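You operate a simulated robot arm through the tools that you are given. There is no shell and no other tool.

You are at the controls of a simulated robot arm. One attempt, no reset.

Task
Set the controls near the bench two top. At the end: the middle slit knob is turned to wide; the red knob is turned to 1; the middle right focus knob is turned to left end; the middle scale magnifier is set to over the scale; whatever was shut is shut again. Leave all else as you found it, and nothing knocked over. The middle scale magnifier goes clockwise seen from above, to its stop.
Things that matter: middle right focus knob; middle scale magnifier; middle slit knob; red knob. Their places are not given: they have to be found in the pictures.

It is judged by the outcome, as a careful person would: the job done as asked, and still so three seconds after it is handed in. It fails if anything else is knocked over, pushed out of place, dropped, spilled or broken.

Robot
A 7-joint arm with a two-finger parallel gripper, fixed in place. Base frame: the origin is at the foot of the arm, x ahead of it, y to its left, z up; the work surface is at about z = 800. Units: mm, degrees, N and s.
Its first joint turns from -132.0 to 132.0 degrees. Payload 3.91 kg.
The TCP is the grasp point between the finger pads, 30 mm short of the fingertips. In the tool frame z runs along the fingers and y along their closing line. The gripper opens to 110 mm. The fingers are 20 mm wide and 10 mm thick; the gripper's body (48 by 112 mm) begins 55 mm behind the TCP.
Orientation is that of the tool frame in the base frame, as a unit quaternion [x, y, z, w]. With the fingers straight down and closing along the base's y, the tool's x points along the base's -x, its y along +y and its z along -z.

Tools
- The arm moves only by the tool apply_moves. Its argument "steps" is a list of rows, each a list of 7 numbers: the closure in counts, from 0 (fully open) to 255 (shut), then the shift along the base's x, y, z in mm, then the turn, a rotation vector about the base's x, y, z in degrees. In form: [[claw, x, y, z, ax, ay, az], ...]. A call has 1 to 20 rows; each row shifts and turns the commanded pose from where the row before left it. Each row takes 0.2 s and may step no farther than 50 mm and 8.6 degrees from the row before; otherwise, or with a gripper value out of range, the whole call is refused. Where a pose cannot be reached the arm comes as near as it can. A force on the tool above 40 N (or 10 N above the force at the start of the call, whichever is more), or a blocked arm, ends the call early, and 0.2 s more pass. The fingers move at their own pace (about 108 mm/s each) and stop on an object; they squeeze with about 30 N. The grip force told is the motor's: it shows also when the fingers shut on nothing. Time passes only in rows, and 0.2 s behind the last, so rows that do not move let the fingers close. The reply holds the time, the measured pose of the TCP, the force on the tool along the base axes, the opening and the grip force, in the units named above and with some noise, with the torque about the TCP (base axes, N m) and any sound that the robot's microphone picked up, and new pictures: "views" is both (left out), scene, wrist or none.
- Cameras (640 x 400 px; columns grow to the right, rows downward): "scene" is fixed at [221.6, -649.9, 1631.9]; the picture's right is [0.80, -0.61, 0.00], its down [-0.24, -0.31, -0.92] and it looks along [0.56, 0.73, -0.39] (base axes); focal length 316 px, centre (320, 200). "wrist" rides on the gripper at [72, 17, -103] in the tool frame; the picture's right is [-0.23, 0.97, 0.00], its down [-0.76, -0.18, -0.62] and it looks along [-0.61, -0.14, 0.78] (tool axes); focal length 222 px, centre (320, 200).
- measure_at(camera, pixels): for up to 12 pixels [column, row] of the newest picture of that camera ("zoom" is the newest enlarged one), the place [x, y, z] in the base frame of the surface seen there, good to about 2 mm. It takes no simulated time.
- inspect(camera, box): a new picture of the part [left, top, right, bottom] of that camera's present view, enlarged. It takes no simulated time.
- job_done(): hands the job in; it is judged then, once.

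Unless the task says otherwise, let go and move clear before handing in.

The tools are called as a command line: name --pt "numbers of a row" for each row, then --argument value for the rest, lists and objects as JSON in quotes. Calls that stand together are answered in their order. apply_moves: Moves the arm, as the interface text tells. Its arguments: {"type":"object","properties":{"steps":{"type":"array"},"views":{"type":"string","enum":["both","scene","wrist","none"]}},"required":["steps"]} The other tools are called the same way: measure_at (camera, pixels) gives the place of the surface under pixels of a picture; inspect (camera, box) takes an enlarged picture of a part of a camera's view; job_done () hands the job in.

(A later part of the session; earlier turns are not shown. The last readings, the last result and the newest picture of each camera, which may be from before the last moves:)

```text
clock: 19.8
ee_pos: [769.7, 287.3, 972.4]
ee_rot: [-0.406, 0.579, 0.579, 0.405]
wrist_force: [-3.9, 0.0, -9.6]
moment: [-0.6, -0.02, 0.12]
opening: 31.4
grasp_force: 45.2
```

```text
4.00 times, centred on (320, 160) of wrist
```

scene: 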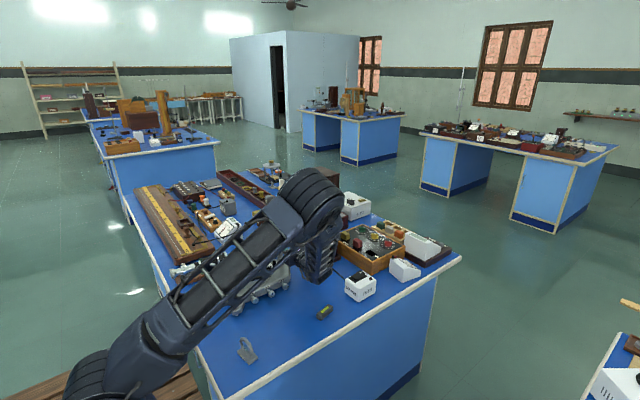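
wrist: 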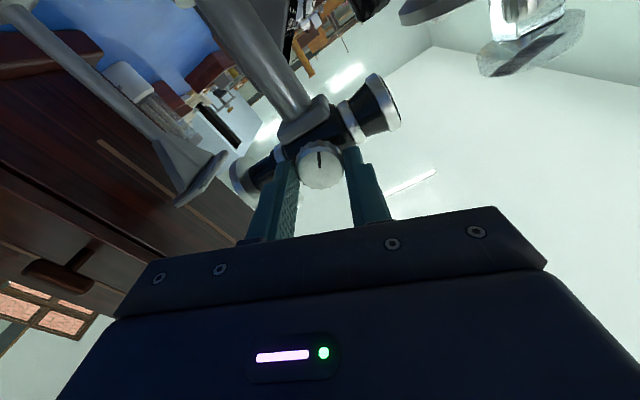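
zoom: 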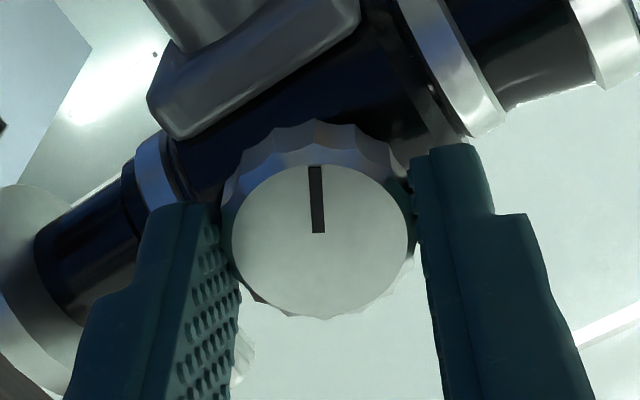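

The pointer slipped about 10° relative to the fingers at zoom (317,200), which suggests a stop at ~150°. One more step to confirm.

apply_moves --pt "255 0 0 0 0 -8 0" --pt "255 0 0 0 0 0 0" --views "wrist"

inspect --camera "wrist" --box '[240, 110, 400, 210]'

```text
clock: 20.4
ee_pos: [770.2, 287.4, 973.5]
ee_rot: [-0.445, 0.549, 0.551, 0.445]
wrist_force: [-6.1, -12.4, 3.5]
moment: [0.35, 0.89, 0.15]
opening: 31.1
grasp_force: 44.9
```

wrist: 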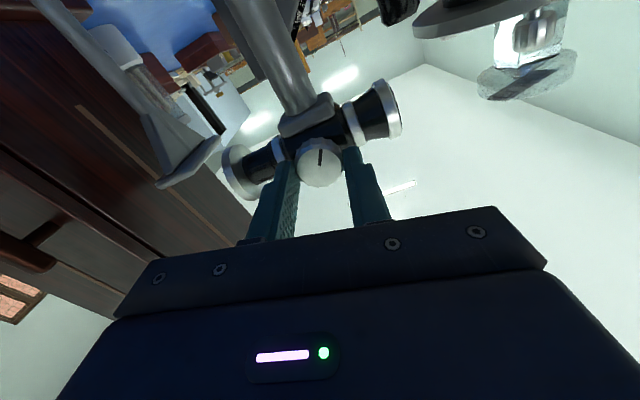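

```text
4.00 times, centred on (320, 160) of wrist
```

zoom: 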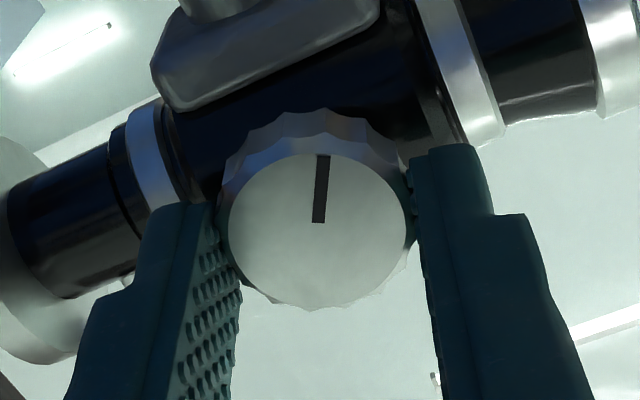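

The knob slips again with 0.9 N·m torque, so the left end stop is reached. I'll release, back away, and return the tool to pointing down above the slit knob.

apply_moves --pt "90 0 0 0 0 0 0" --pt "90 0 0 0 0 0 0" --pt "90 0 -30 0 0 0 0" --pt "90 0 -45 0 0 0 0" --pt "90 0 -10 12 0 7.8 0" --pt "90 0 0 12.7 0 7.8 0" --pt "90 0 0 12.7 0 7.8 0" --pt "90 0 0 12.7 0 7.8 0" --pt "90 0 0 12.7 0 7.8 0" --pt "90 0 0 12.7 0 7.8 0" --pt "90 0 0 12.7 0 7.8 0" --pt "90 0 0 12.7 0 7.8 0" --pt "90 0 0 12.7 0 7.8 0" --pt "90 0 0 12.7 0 7.8 0"

inspect --camera "scene" --box '[240, 215, 304, 255]'

```text
clock: 23.4
ee_pos: [770.6, 202.1, 1097.5]
ee_rot: [0.001, 0.707, 0.708, -0.001]
wrist_force: [-0.4, -0.1, 0.6]
moment: [-0.03, -0.02, 0.01]
opening: 71.2
grasp_force: 0.1
```

scene: 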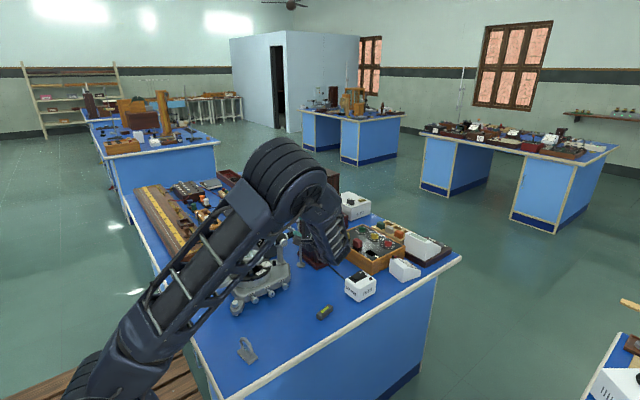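
wrist: 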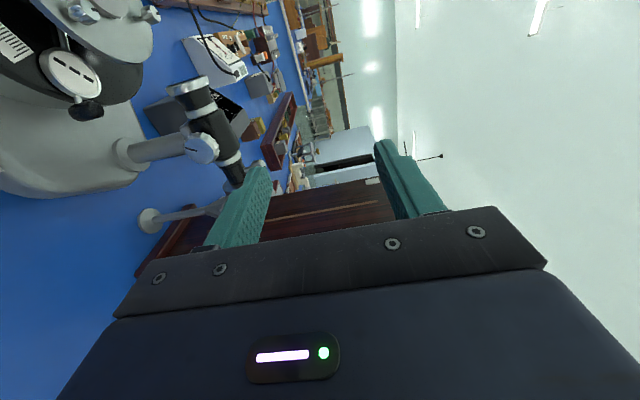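

```text
10.00 times, centred on (272, 235) of scene
```

zoom: 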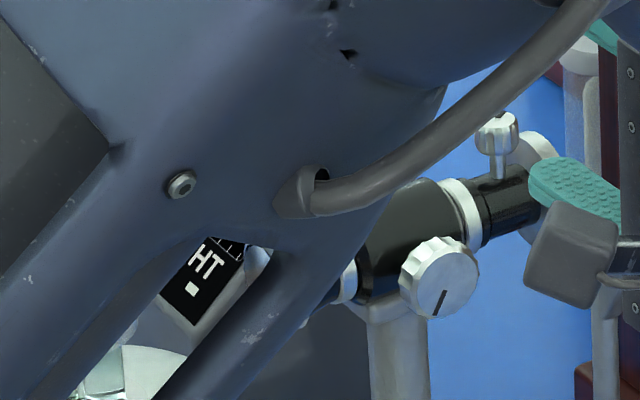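

The focus knob pointer now points down-left (zoom 440,302), at its left end. Next: tilt the tool down above the slit knob.

apply_moves --pt "90 4.7 13.6 1 -8.18 0 0" --pt "90 4.7 13.6 1 -8.18 0 0" --pt "90 4.7 13.6 1 -8.18 0 0" --pt "90 4.7 13.6 1 -8.18 0 0" --pt "90 4.7 13.6 1 -8.18 0 0" --pt "90 4.7 13.6 1 -8.18 0 0" --pt "90 4.7 13.6 1 -8.18 0 0" --pt "90 4.7 13.6 1 -8.18 0 0" --pt "90 4.7 13.6 1 -8.18 0 0" --pt "90 4.7 13.6 1 -8.18 0 0" --pt "90 4.7 13.6 1 -8.2 0 0" --pt "90 0 0 0 0 0 0"

inspect --camera "wrist" --box '[240, 130, 400, 230]'

```text
clock: 26.0
ee_pos: [823.6, 352.6, 1108.5]
ee_rot: [0.001, 1.0, 0.0, 0.001]
wrist_force: [0.7, 0.7, -0.5]
moment: [0.01, -0.01, 0.01]
opening: 71.3
grasp_force: 0.0
```

scene: 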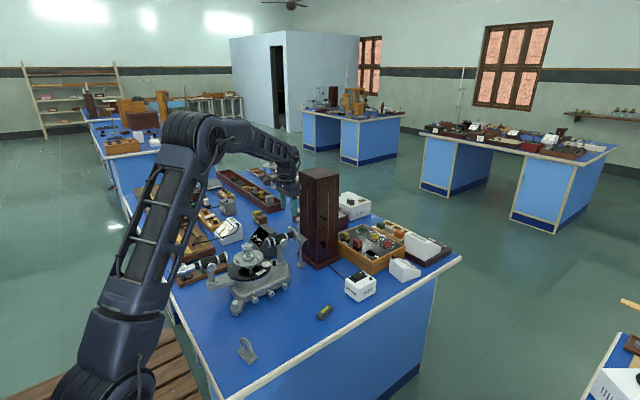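
wrist: 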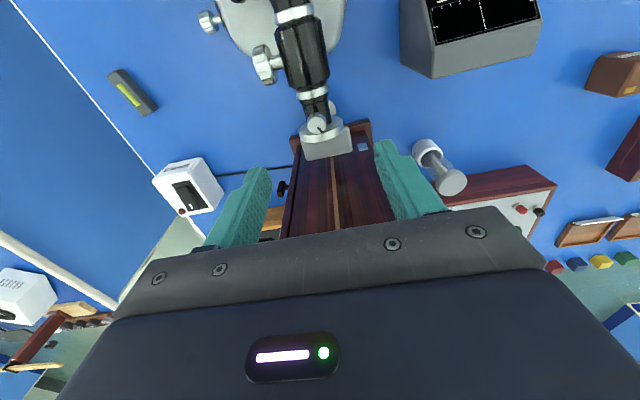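

```text
4.00 times, centred on (320, 180) of wrist
```

zoom: 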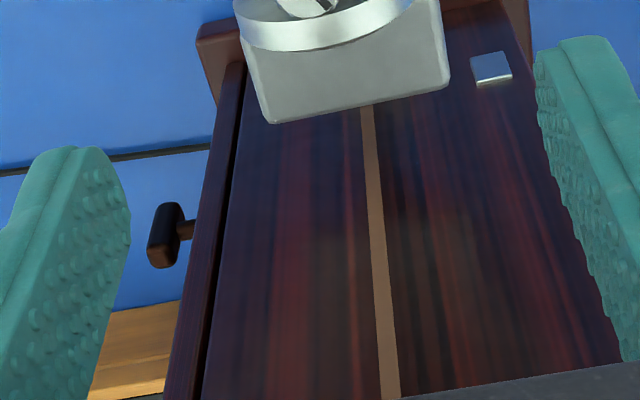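

The slit knob top is at wrist (316,124); I'll enlarge and measure its centre.

inspect --camera "wrist" --box '[292, 100, 356, 140]'

measure_at --camera "zoom" --pixels '[[250, 240], [200, 230], [300, 230], [250, 160], [400, 260], [300, 300], [250, 60]]'

```text
10.00 times, centred on (324, 120) of wrist
```

zoom: 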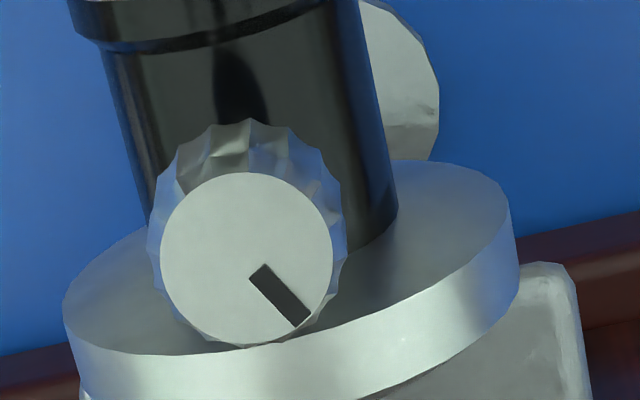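

```text
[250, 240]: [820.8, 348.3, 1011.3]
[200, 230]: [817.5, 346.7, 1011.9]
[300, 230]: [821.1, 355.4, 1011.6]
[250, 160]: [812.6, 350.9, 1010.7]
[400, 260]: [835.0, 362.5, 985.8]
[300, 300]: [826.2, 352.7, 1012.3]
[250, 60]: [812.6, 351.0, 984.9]
```

There's something round behind the tube at zoom (400,80) on the +y side; I need to see whether it is a second focus knob.

inspect --camera "wrist" --box '[240, 0, 400, 140]'

measure_at --camera "wrist" --pixels '[[332, 109], [331, 104], [333, 112], [264, 66], [256, 64]]'

```text
2.86 times, centred on (320, 70) of wrist
```

zoom: 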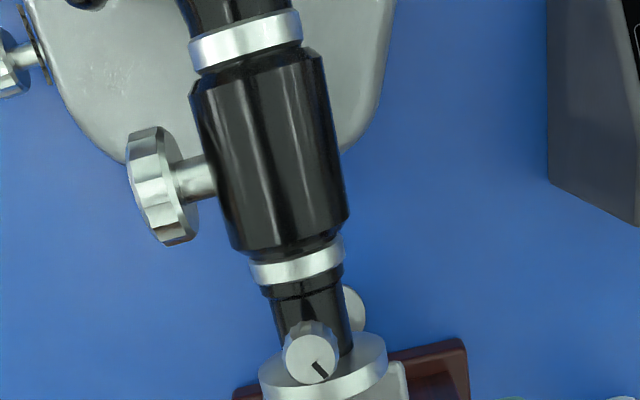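

```text
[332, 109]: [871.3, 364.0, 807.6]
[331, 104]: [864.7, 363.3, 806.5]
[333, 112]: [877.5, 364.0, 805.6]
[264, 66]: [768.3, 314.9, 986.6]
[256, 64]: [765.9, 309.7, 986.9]
```

It is only the stand's foot on the table, so there is just one focus knob there. I'll descend onto the slit knob (centre ≈ (823,349), top z 1011) with tips at about z 1000.

apply_moves --pt "110 0 -3.5 -30 0 0 0" --pt "110 0 0 -25 0 0 0" --pt "110 0 0 -24 0 0 0" --pt "110 0 0 0 0 0 0"

inspect --camera "scene" --box '[264, 210, 312, 240]'

inspect --camera "wrist" --box '[240, 110, 400, 210]'

```text
clock: 27.0
ee_pos: [825.0, 348.9, 1032.6]
ee_rot: [0.001, 1.0, 0.001, 0.001]
wrist_force: [-0.4, 0.9, -0.2]
moment: [-0.02, -0.01, 0.04]
opening: 62.5
grasp_force: 0.0
```

scene: 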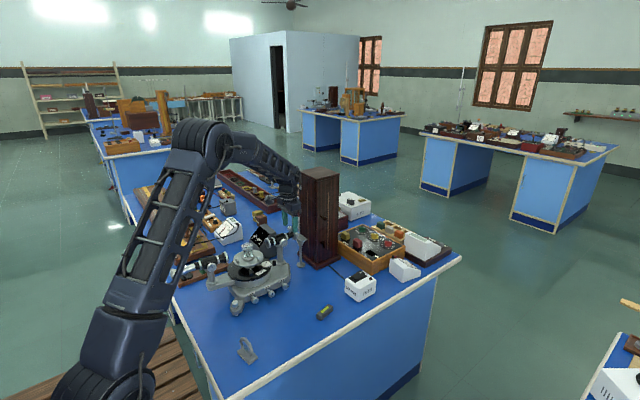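
wrist: 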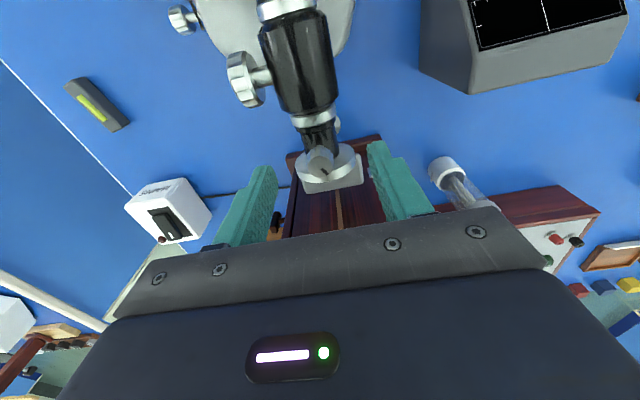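

```text
13.33 times, centred on (288, 225) of scene
```

zoom: 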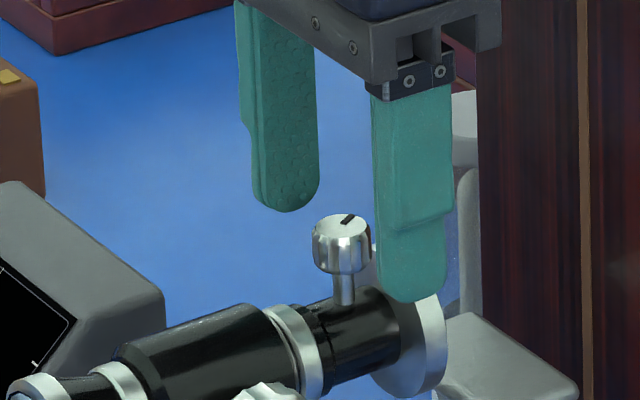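

```text
4.00 times, centred on (320, 160) of wrist
```

zoom: 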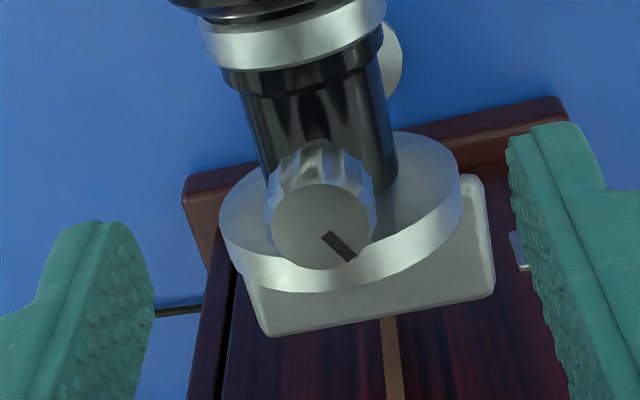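

Fingers straddle the knob well. I'll lower 3 mm more, shift −1.5 mm in x, and close.

apply_moves --pt "110 -1.5 0 -3 0 0 0" --pt "200 0 0 0 0 0 0" --pt "255 0 0 0 0 0 0" --pt "255 0 0 0 0 0 0" --views "wrist"

inspect --camera "wrist" --box '[272, 130, 368, 190]'

inspect --camera "scene" --box '[264, 210, 312, 240]'

```text
clock: 28.0
ee_pos: [822.9, 349.4, 1029.0]
ee_rot: [0.0, 1.0, 0.002, 0.0]
wrist_force: [1.6, 5.9, -0.6]
moment: [-0.16, -0.14, 0.03]
opening: 17.2
grasp_force: 44.4
```

wrist: 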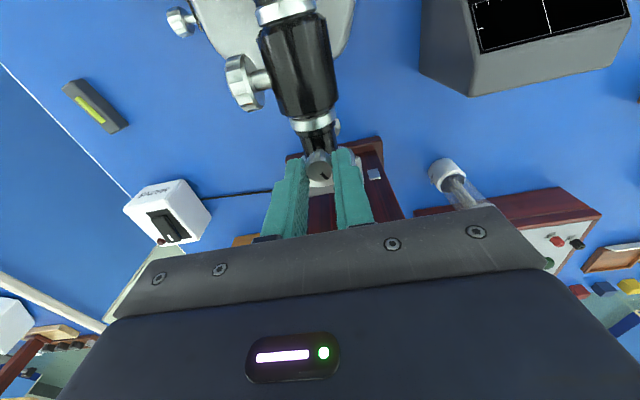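

```text
6.67 times, centred on (320, 160) of wrist
```

zoom: 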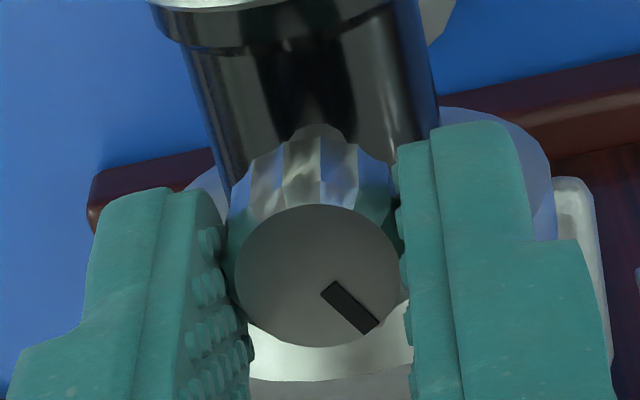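

```text
13.33 times, centred on (288, 225) of scene
```

zoom: 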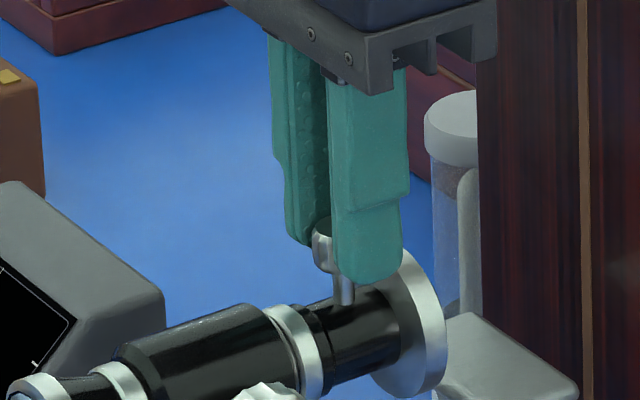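

The slit knob is gripped (17.2 mm). I'll probe clockwise by 16° to see whether it moves or is already at a stop.

apply_moves --pt "255 0 0 0 0 0 -8" --pt "255 0 0 0 0 0 -8" --pt "255 0 0 0 0 0 0" --views "wrist"

inspect --camera "wrist" --box '[272, 130, 368, 190]'

```text
clock: 28.8
ee_pos: [823.3, 350.1, 1029.7]
ee_rot: [0.141, 0.99, 0.002, 0.002]
wrist_force: [17.3, 8.8, 12.8]
moment: [-0.01, -0.33, -0.02]
opening: 17.7
grasp_force: 44.5
```

wrist: 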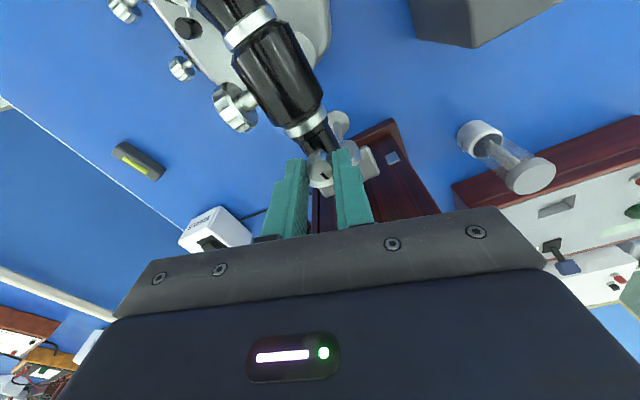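

```text
6.67 times, centred on (320, 160) of wrist
```

zoom: 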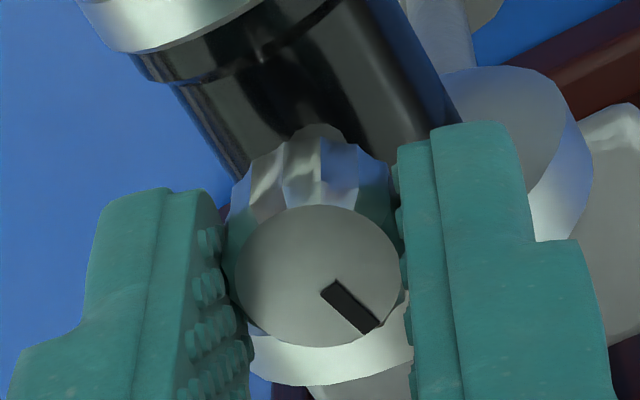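

The knob follows clockwise, so it was not at that stop. I'll continue clockwise to find the end, watching the pointer.

apply_moves --pt "255 0.6 0.3 0.6 0 0 -8" --pt "255 0 0 0 0 0 -8" --pt "255 0 0 0 0 0 -8" --pt "255 0 0 0 0 0 0" --views "wrist"

inspect --camera "wrist" --box '[272, 130, 368, 190]'

```text
clock: 29.8
ee_pos: [821.8, 349.6, 1029.6]
ee_rot: [0.343, 0.939, 0.001, 0.001]
wrist_force: [19.7, 13.3, 23.9]
moment: [-0.08, -0.69, -0.01]
opening: 17.8
grasp_force: 45.1
```

wrist: 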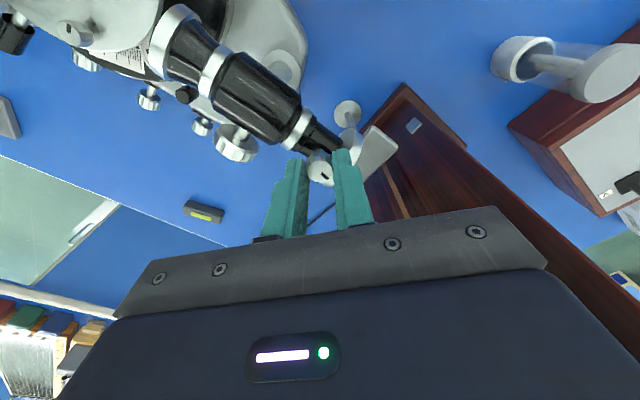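

```text
6.67 times, centred on (320, 160) of wrist
```

zoom: 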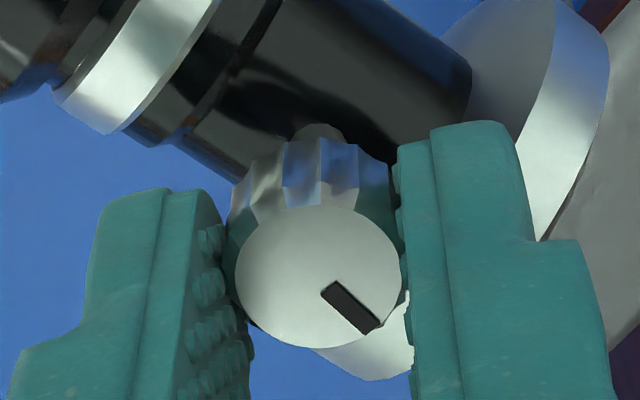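

40° clockwise, still turning freely. I'll relieve the offset and continue.

apply_moves --pt "255 0.9 0.7 1.2 0 0 0" --pt "255 0 0 0 0 0 -8" --pt "255 0 0 0 0 0 -8" --pt "255 0 0 0 0 0 -8" --pt "255 0 0 0 0 0 0" --views "wrist"

inspect --camera "wrist" --box '[272, 130, 368, 190]'

```text
clock: 31.0
ee_pos: [821.9, 349.5, 1028.7]
ee_rot: [0.532, 0.847, 0.0, 0.001]
wrist_force: [-5.4, -2.7, 12.5]
moment: [-0.01, -0.05, 0.02]
opening: 17.6
grasp_force: 44.9
```

wrist: 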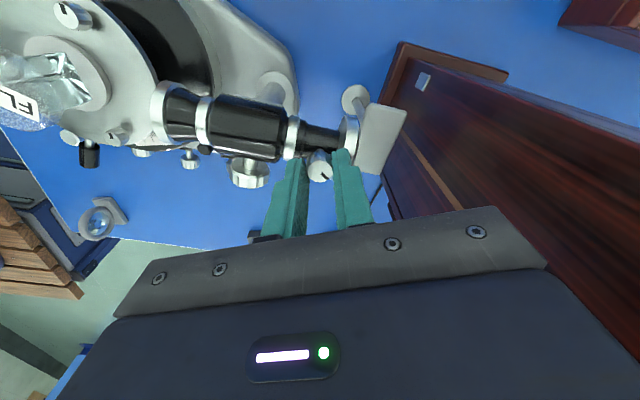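

```text
6.67 times, centred on (320, 160) of wrist
```

zoom: 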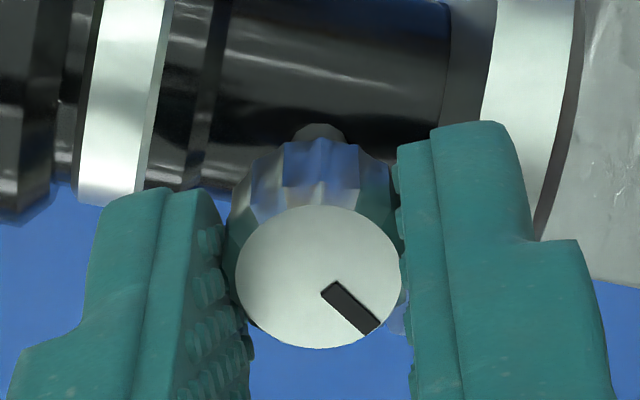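

64° clockwise, still following. Continuing.

apply_moves --pt "255 -0.2 0 0.4 0 0 -8" --pt "255 0 0 0 0 0 -8" --pt "255 0 0 0 0 0 -8" --pt "255 0 0 0 0 0 0" --views "wrist"

inspect --camera "wrist" --box '[272, 130, 368, 190]'

```text
clock: 32.0
ee_pos: [822.3, 348.9, 1028.8]
ee_rot: [0.696, 0.718, -0.001, 0.001]
wrist_force: [-13.6, -16.7, -4.8]
moment: [-0.73, 0.02, 0.01]
opening: 17.4
grasp_force: 44.6
```

wrist: 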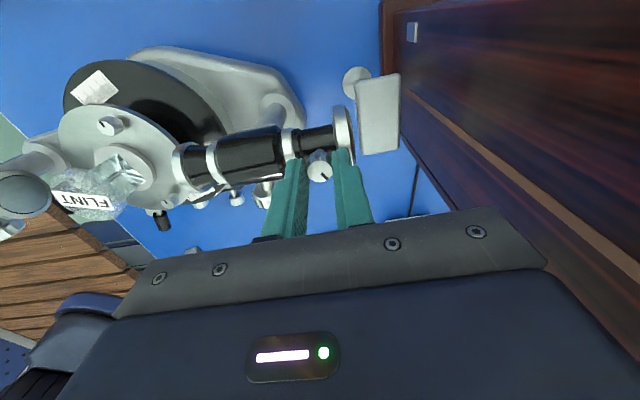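

```text
6.67 times, centred on (320, 160) of wrist
```

zoom: 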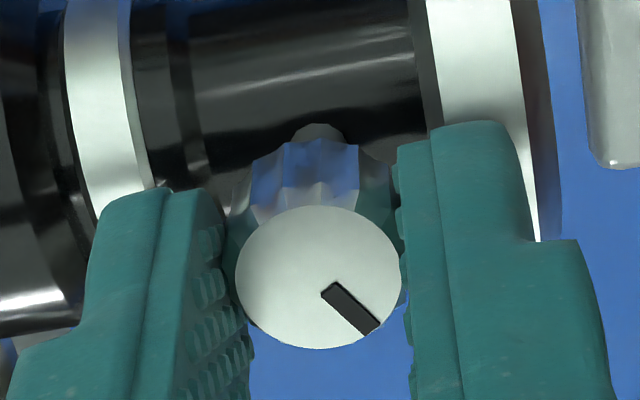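

88° clockwise, still not slipping. Continuing a little more.

apply_moves --pt "255 -0.5 -0.6 0 0 0 -8" --pt "255 0 0 0 0 0 -8" --pt "255 0 0 0 0 0 0" --views "wrist"

inspect --camera "wrist" --box '[272, 130, 368, 190]'

```text
clock: 32.8
ee_pos: [820.7, 349.8, 1029.3]
ee_rot: [0.789, 0.615, 0.0, 0.0]
wrist_force: [-17.8, -9.3, -14.4]
moment: [-0.21, 0.12, 0.01]
opening: 17.7
grasp_force: 44.7
```

wrist: 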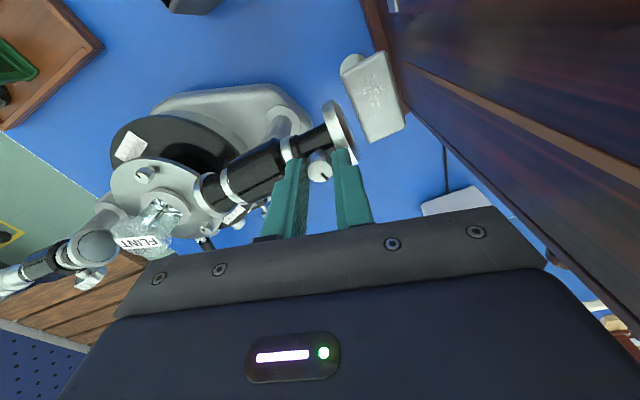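

```text
6.67 times, centred on (320, 160) of wrist
```

zoom: 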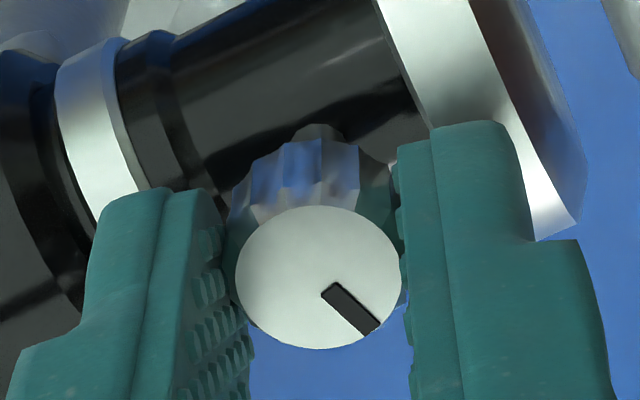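

104° clockwise and still free; I'll go to 120° before re-gripping.

apply_moves --pt "255 -0.8 -0.2 -0.5 0 0 -8" --pt "255 0 0 0 0 0 -8" --pt "255 0 0 0 0 0 0" --views "wrist"

inspect --camera "wrist" --box '[272, 130, 368, 190]'

```text
clock: 33.6
ee_pos: [821.9, 348.7, 1028.9]
ee_rot: [0.867, 0.499, 0.001, 0.0]
wrist_force: [-3.8, -0.9, -3.5]
moment: [0.29, 0.36, -0.02]
opening: 17.7
grasp_force: 45.2
```

wrist: 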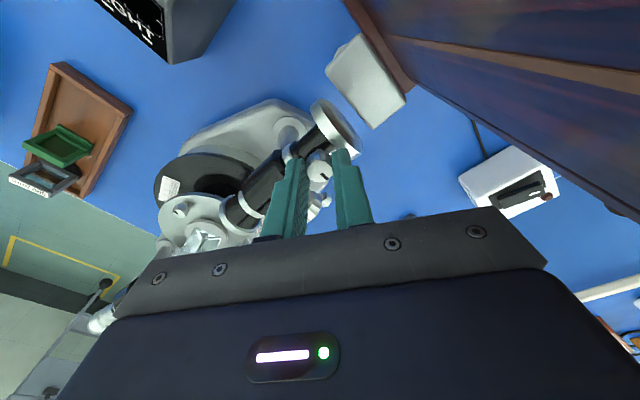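

```text
6.67 times, centred on (320, 160) of wrist
```

zoom: 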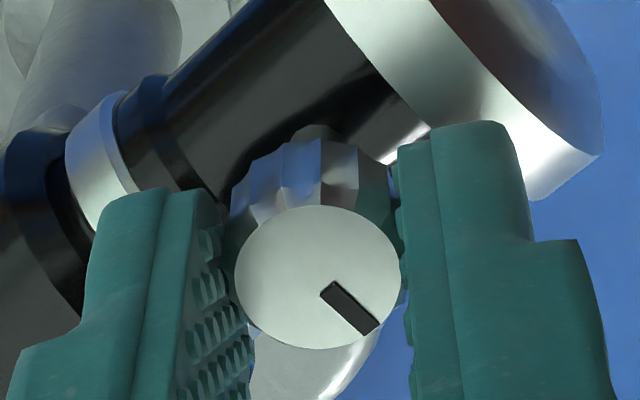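

120° clockwise without a stop. I'll release, lift, unwind the wrist by 192° and re-grip to continue.

apply_moves --pt "110 0 0 0 0 0 0" --pt "110 0 0 0 0 0 0" --pt "110 0 0 25 0 0 0" --pt "110 0 0 0 0 0 8" --pt "110 0 0 0 0 0 8" --pt "110 0 0 0 0 0 8" --pt "110 0 0 0 0 0 8" --pt "110 0 0 0 0 0 8" --pt "110 0 0 0 0 0 8" --pt "110 0 0 0 0 0 8" --pt "110 0 0 0 0 0 8" --pt "110 0 0 0 0 0 8" --pt "110 0 0 0 0 0 8" --pt "110 0 0 0 0 0 8" --pt "110 0 0 0 0 0 8" --pt "110 0 0 0 0 0 8" --pt "110 0 0 0 0 0 8" --pt "110 0 0 0 0 0 8" --views "wrist"

inspect --camera "scene" --box '[264, 210, 312, 240]'

inspect --camera "wrist" --box '[272, 130, 368, 190]'

```text
clock: 37.4
ee_pos: [822.1, 348.3, 1054.9]
ee_rot: [-0.001, 1.0, 0.001, -0.001]
wrist_force: [0.7, 0.1, 0.4]
moment: [-0.03, 0.03, 0.03]
opening: 62.8
grasp_force: 0.1
```

wrist: 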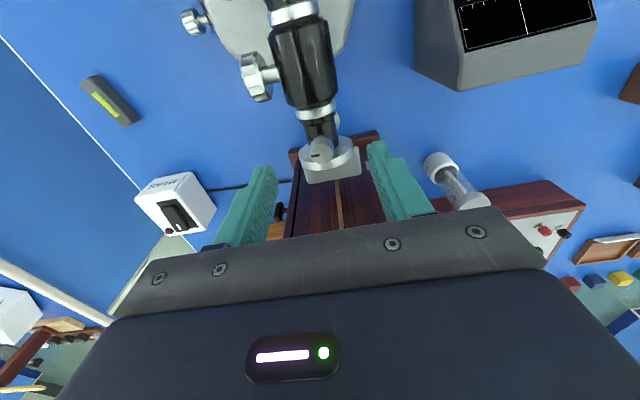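

```text
13.33 times, centred on (288, 225) of scene
```

zoom: 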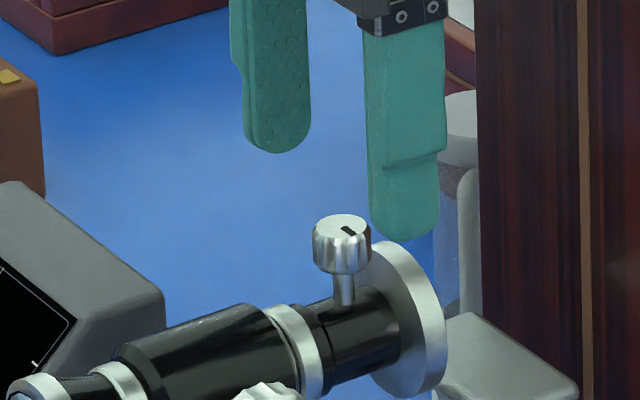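

```text
6.67 times, centred on (320, 160) of wrist
```

zoom: 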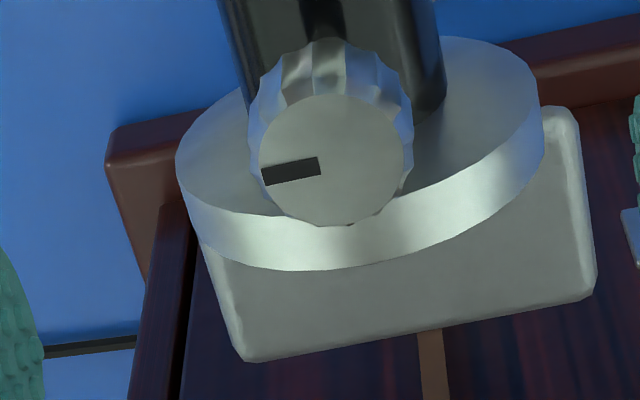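

The pointer now faces −y (left in view). I'll pre-rotate the wrist +56°, lower and re-grip for more clockwise travel.

apply_moves --pt "110 0 0 0 0 0 8" --pt "110 0 0 0 0 0 8" --pt "110 0 0 0 0 0 8" --pt "110 0 0 0 0 0 8" --pt "110 0 0 0 0 0 8" --pt "110 0 0 0 0 0 8" --pt "110 0 0 0 0 0 8" --pt "110 0.5 0.5 -12 0 0 0" --pt "110 0 0 -13 0 0 0" --pt "110 0 0 0 0 0 0" --pt "200 0 0 0 0 0 0" --pt "255 0 0 0 0 0 0" --pt "255 0 0 0 0 0 0" --views "wrist"

inspect --camera "wrist" --box '[272, 130, 368, 190]'

```text
clock: 40.2
ee_pos: [821.2, 350.1, 1028.2]
ee_rot: [-0.47, 0.883, 0.001, -0.001]
wrist_force: [-10.3, 3.3, -2.1]
moment: [0.1, -0.04, 0.0]
opening: 17.7
grasp_force: 45.2
```

wrist: 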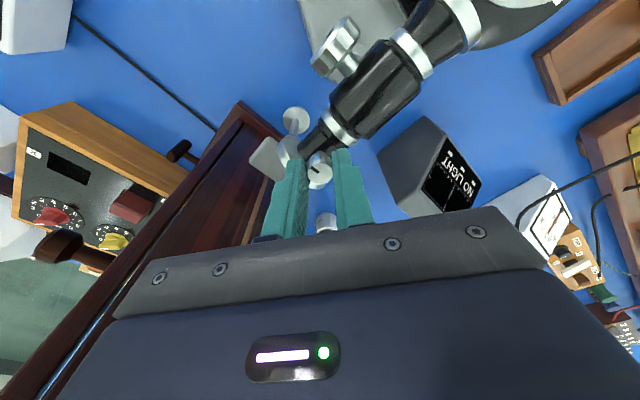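

```text
6.67 times, centred on (320, 160) of wrist
```

zoom: 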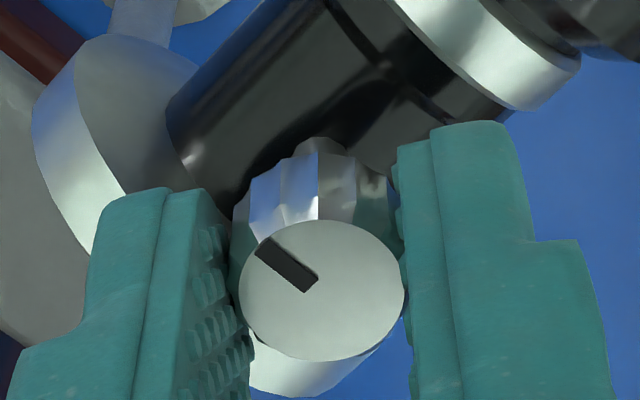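

Gripped again with the pointer at upper-left of the face; turning clockwise further.

apply_moves --pt "255 -0.4 0 0 0 0 -8" --pt "255 0 0 0 0 0 -8" --pt "255 0 0 0 0 0 -8" --pt "255 0 0 0 0 0 -8" --pt "255 0 0 0 0 0 0" --views "wrist"

inspect --camera "wrist" --box '[272, 130, 368, 190]'

```text
clock: 41.4
ee_pos: [821.7, 349.4, 1028.9]
ee_rot: [-0.208, 0.978, 0.0, 0.0]
wrist_force: [-9.5, 7.3, -6.6]
moment: [-0.07, -0.02, 0.02]
opening: 17.4
grasp_force: 44.8
```

wrist: 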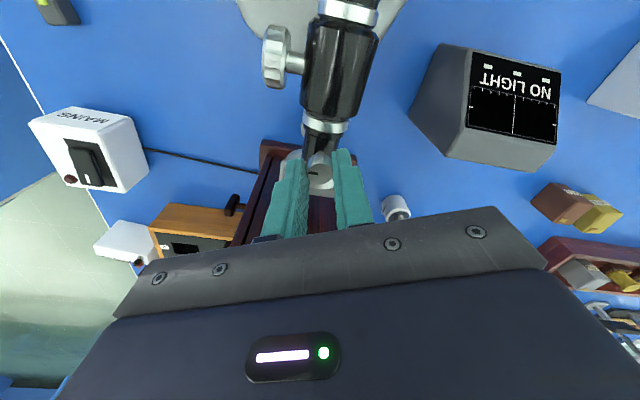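

```text
6.67 times, centred on (320, 160) of wrist
```

zoom: 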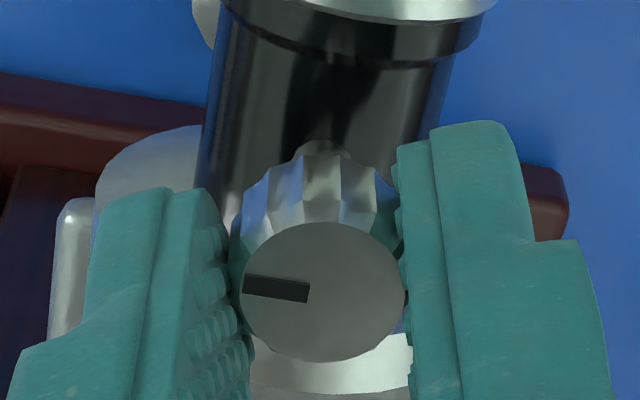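

The knob slipped in the fingers, so the clockwise stop is reached (pointer about −y). Let me look at the display screen for any change that hints at the slit width.

inspect --camera "wrist" --box '[440, 40, 580, 180]'

inspect --camera "wrist" --box '[20, 90, 160, 210]'

inspect --camera "scene" --box '[240, 215, 304, 255]'

inspect --camera "scene" --box '[290, 160, 380, 310]'

```text
2.86 times, centred on (510, 110) of wrist
```

zoom: 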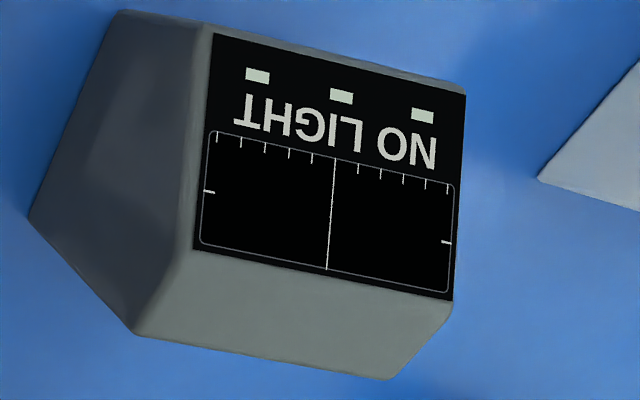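

```text
3.33 times, centred on (90, 150) of wrist
```

zoom: 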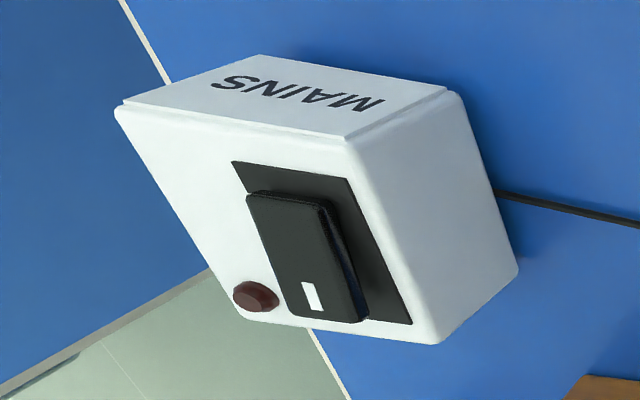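

```text
10.00 times, centred on (272, 235) of scene
```

zoom: 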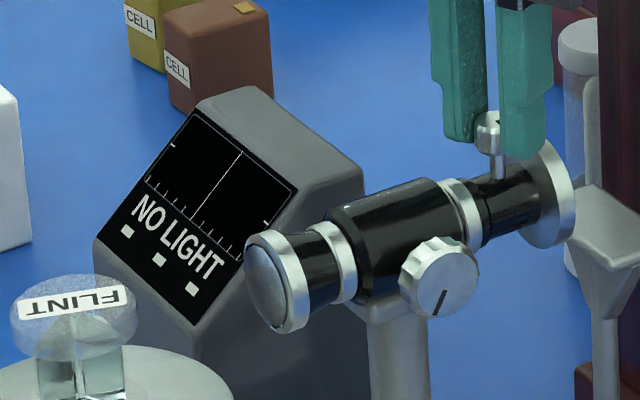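

```text
2.67 times, centred on (335, 235) of scene
```

zoom: 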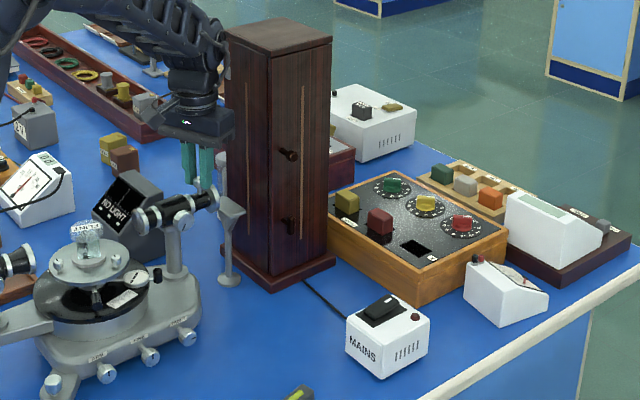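

The screen still says NO LIGHT with blank indicators, giving no hint. I'll check the other direction: re-grip at a yaw of about −96° and turn counter-clockwise, to see whether the original position was itself an end stop.

apply_moves --pt "110 0 0 0 0 0 0" --pt "110 0 0 0 0 0 0" --pt "110 0 0 25 0 0 0" --pt "110 0 0 0 0 0 -8" --pt "110 0 0 0 0 0 -8" --pt "110 0 0 0 0 0 -8" --pt "110 0 0 0 0 0 -8" --pt "110 0 0 0 0 0 -8" --pt "110 0 0 0 0 0 -8" --pt "110 0 0 0 0 0 -8" --pt "110 0 0 0 0 0 -8" --pt "110 0 0 0 0 0 -8" --pt "110 0 0 0 0 0 -8" --pt "110 0 0 0 0 0 -8" --pt "110 0 0 0 0 0 -8" --pt "110 0 0 0 0 0 -8" --pt "110 0 0 0 0 0 -8" --pt "110 0 0 0 0 0 -8" --pt "110 0 0 0 0 0 0" --views "wrist"

inspect --camera "wrist" --box '[272, 130, 368, 190]'

inspect --camera "scene" --box '[276, 220, 300, 235]'

```text
clock: 45.4
ee_pos: [821.3, 347.9, 1056.6]
ee_rot: [0.744, 0.668, 0.0, 0.002]
wrist_force: [0.2, 0.7, 0.2]
moment: [0.01, -0.01, 0.01]
opening: 62.7
grasp_force: 0.1
```

wrist: 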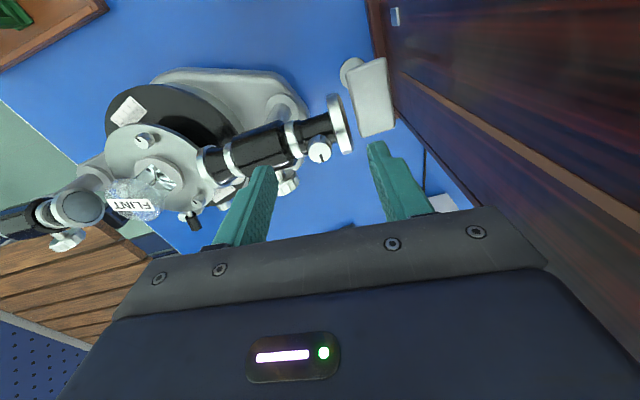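

```text
6.67 times, centred on (320, 160) of wrist
```

zoom: 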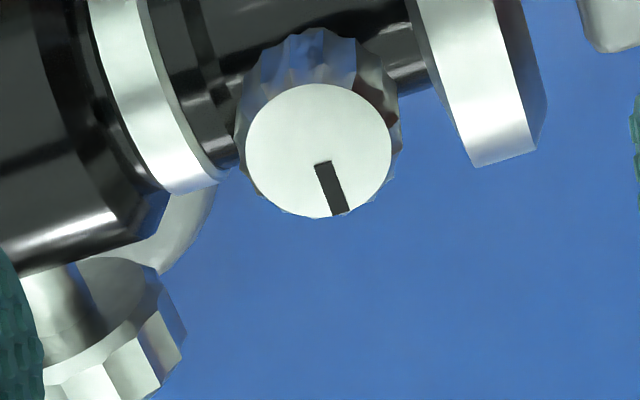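

```text
16.00 times, centred on (288, 228) of scene
```

zoom: 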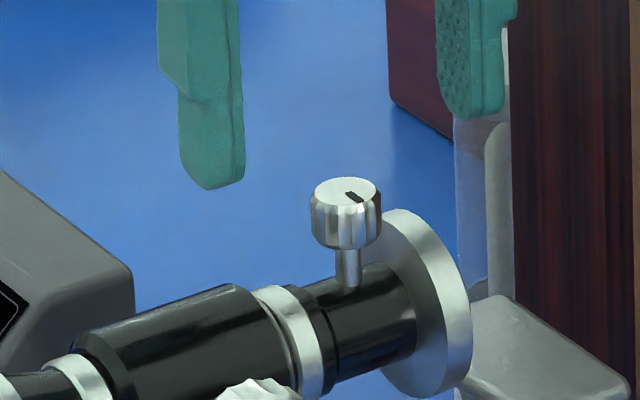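

The pointer sits at about −91° (toward −y) at this stop. Now I'll lower, grip and turn counter-clockwise to find the other end.

apply_moves --pt "110 1 1 -13 0 0 0" --pt "110 0 0 -13 0 0 0" --pt "200 0 0 0 0 0 0" --pt "255 0 0 0 0 0 0" --pt "255 0 0 0 0 0 0" --pt "255 0 0 0 0 0 8" --pt "255 0 0 0 0 0 8" --pt "255 0 0 0 0 0 8" --pt "255 0 0 0 0 0 0" --views "wrist"

inspect --camera "wrist" --box '[272, 130, 368, 190]'

```text
clock: 47.4
ee_pos: [821.2, 351.0, 1028.1]
ee_rot: [0.588, 0.809, 0.0, 0.001]
wrist_force: [-17.3, -9.5, -8.1]
moment: [0.64, 0.67, 0.04]
opening: 17.7
grasp_force: 44.4
```

wrist: 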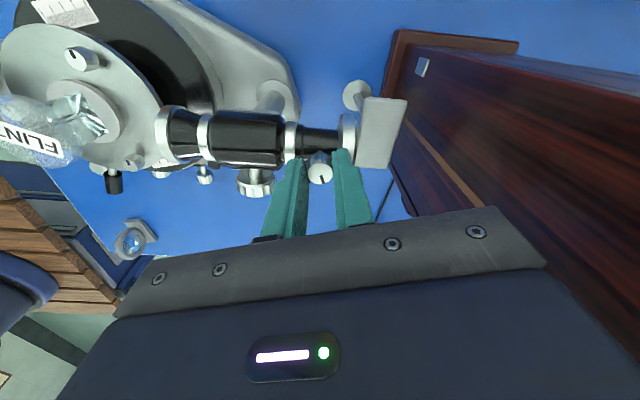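

```text
6.67 times, centred on (320, 160) of wrist
```

zoom: 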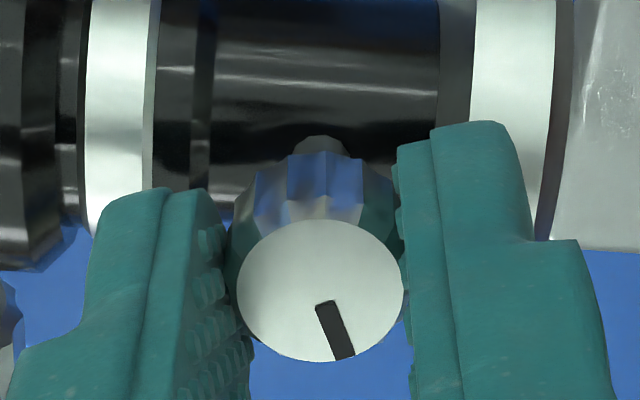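

Following well counter-clockwise. Relieving offset and continuing to past the original position.

apply_moves --pt "255 -0.8 -0.4 -0.3 0 0 8" --pt "255 0 0 0 0 0 8" --pt "255 0 0 0 0 0 8" --pt "255 0 0 0 0 0 8" --pt "255 0 0 0 0 0 0" --views "none"

inspect --camera "wrist" --box '[272, 130, 368, 190]'

```text
clock: 48.6
ee_pos: [823.4, 350.9, 1027.4]
ee_rot: [0.342, 0.94, 0.0, 0.001]
wrist_force: [6.2, 5.8, -3.5]
moment: [0.67, 0.5, -0.04]
opening: 17.5
grasp_force: 44.9
```

```text
6.67 times, centred on (320, 160) of wrist
```

zoom: 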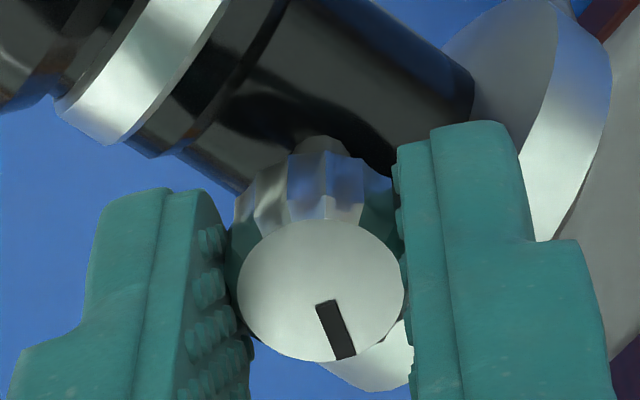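

Turned 56° back, pointer steady in the fingers. Continuing.

apply_moves --pt "255 0.2 0.2 0 0 0 8" --pt "255 0 0 0 0 0 8" --pt "255 0 0 0 0 0 8" --pt "255 0 0 0 0 0 8" --pt "255 0 0 0 0 0 0" --views "none"

inspect --camera "wrist" --box '[272, 130, 368, 190]'

```text
clock: 49.8
ee_pos: [822.3, 349.5, 1027.3]
ee_rot: [0.07, 0.998, 0.001, 0.0]
wrist_force: [-1.9, -2.1, 1.9]
moment: [0.01, 0.39, 0.0]
opening: 17.5
grasp_force: 44.5
```

```text
6.67 times, centred on (320, 160) of wrist
```

zoom: 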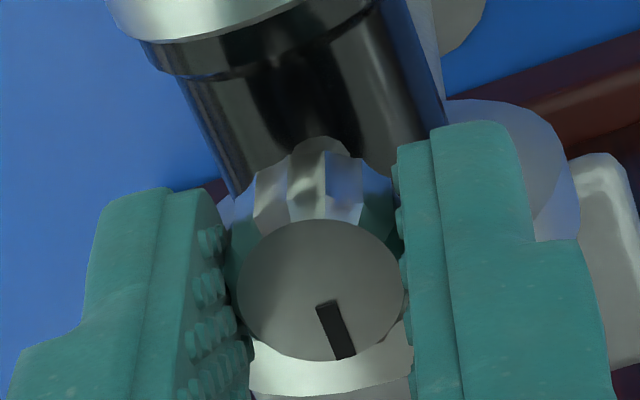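

88° from the stop; continuing another 32°, past the original 25–29° position.

apply_moves --pt "255 0 0 0 0 0 8" --pt "255 0 0 0 0 0 8" --pt "255 0 0 0 0 0 8" --pt "255 0 0 0 0 0 8" --pt "255 0 0 0 0 0 8" --pt "255 0 0 0 0 0 0" --views "none"

inspect --camera "wrist" --box '[272, 130, 368, 190]'

```text
clock: 51.2
ee_pos: [821.2, 349.1, 1027.1]
ee_rot: [-0.275, 0.961, 0.0, 0.0]
wrist_force: [-0.3, -6.5, 1.0]
moment: [0.22, -0.79, 0.02]
opening: 17.4
grasp_force: 44.7
```

```text
6.67 times, centred on (320, 160) of wrist
```

zoom: 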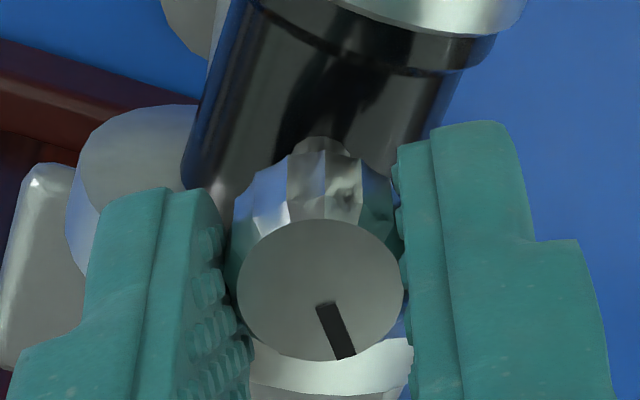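

Past the original position without a stop, so it began mid-range. Continuing counter-clockwise to the end.

apply_moves --pt "255 0 -0.3 0 0 0 8" --pt "255 0 0 0 0 0 8" --pt "255 0 0 0 0 0 8" --pt "255 0 0 0 0 0 8" --pt "255 0 0 0 0 0 8" --pt "255 0 0 0 0 0 0" --views "none"

inspect --camera "wrist" --box '[272, 130, 368, 190]'

```text
clock: 52.6
ee_pos: [821.4, 349.7, 1028.1]
ee_rot: [-0.588, 0.809, 0.001, 0.0]
wrist_force: [5.6, -2.6, -2.5]
moment: [0.72, -0.4, 0.02]
opening: 17.6
grasp_force: 44.9
```

```text
6.67 times, centred on (320, 160) of wrist
```

zoom: 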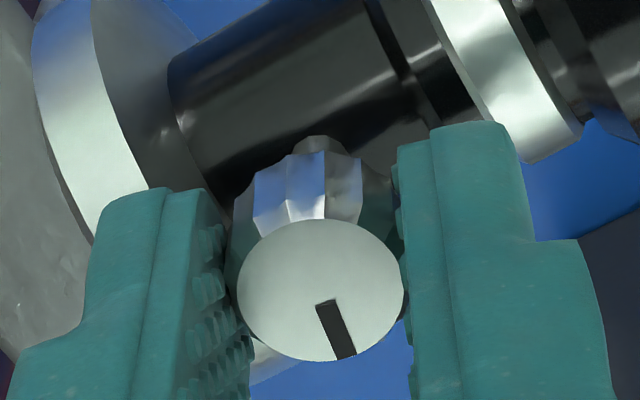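

Pointer now about 77°. Continuing further.

apply_moves --pt "255 0.2 0 0 0 0 8" --pt "255 0 0 0 0 0 8" --pt "255 0 0 0 0 0 8" --pt "255 0 0 0 0 0 0" --views "wrist"

inspect --camera "wrist" --box '[272, 130, 368, 190]'

```text
clock: 53.6
ee_pos: [821.8, 349.4, 1028.9]
ee_rot: [0.743, -0.669, 0.0, 0.001]
wrist_force: [4.4, -3.6, -7.0]
moment: [0.02, -0.08, -0.04]
opening: 17.6
grasp_force: 44.6
```

wrist: 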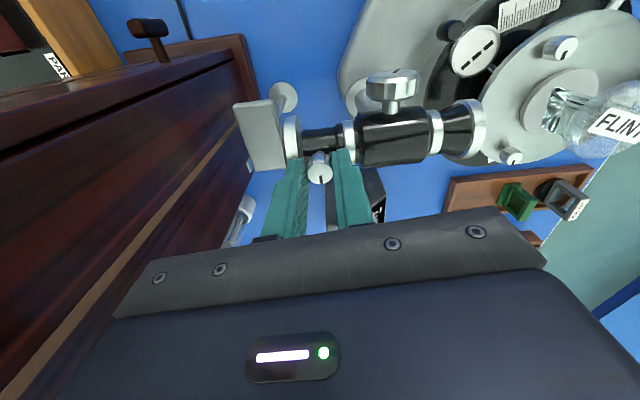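

```text
6.67 times, centred on (320, 160) of wrist
```

zoom: 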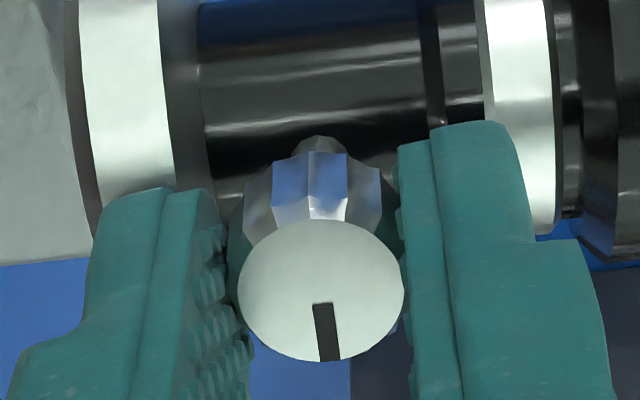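

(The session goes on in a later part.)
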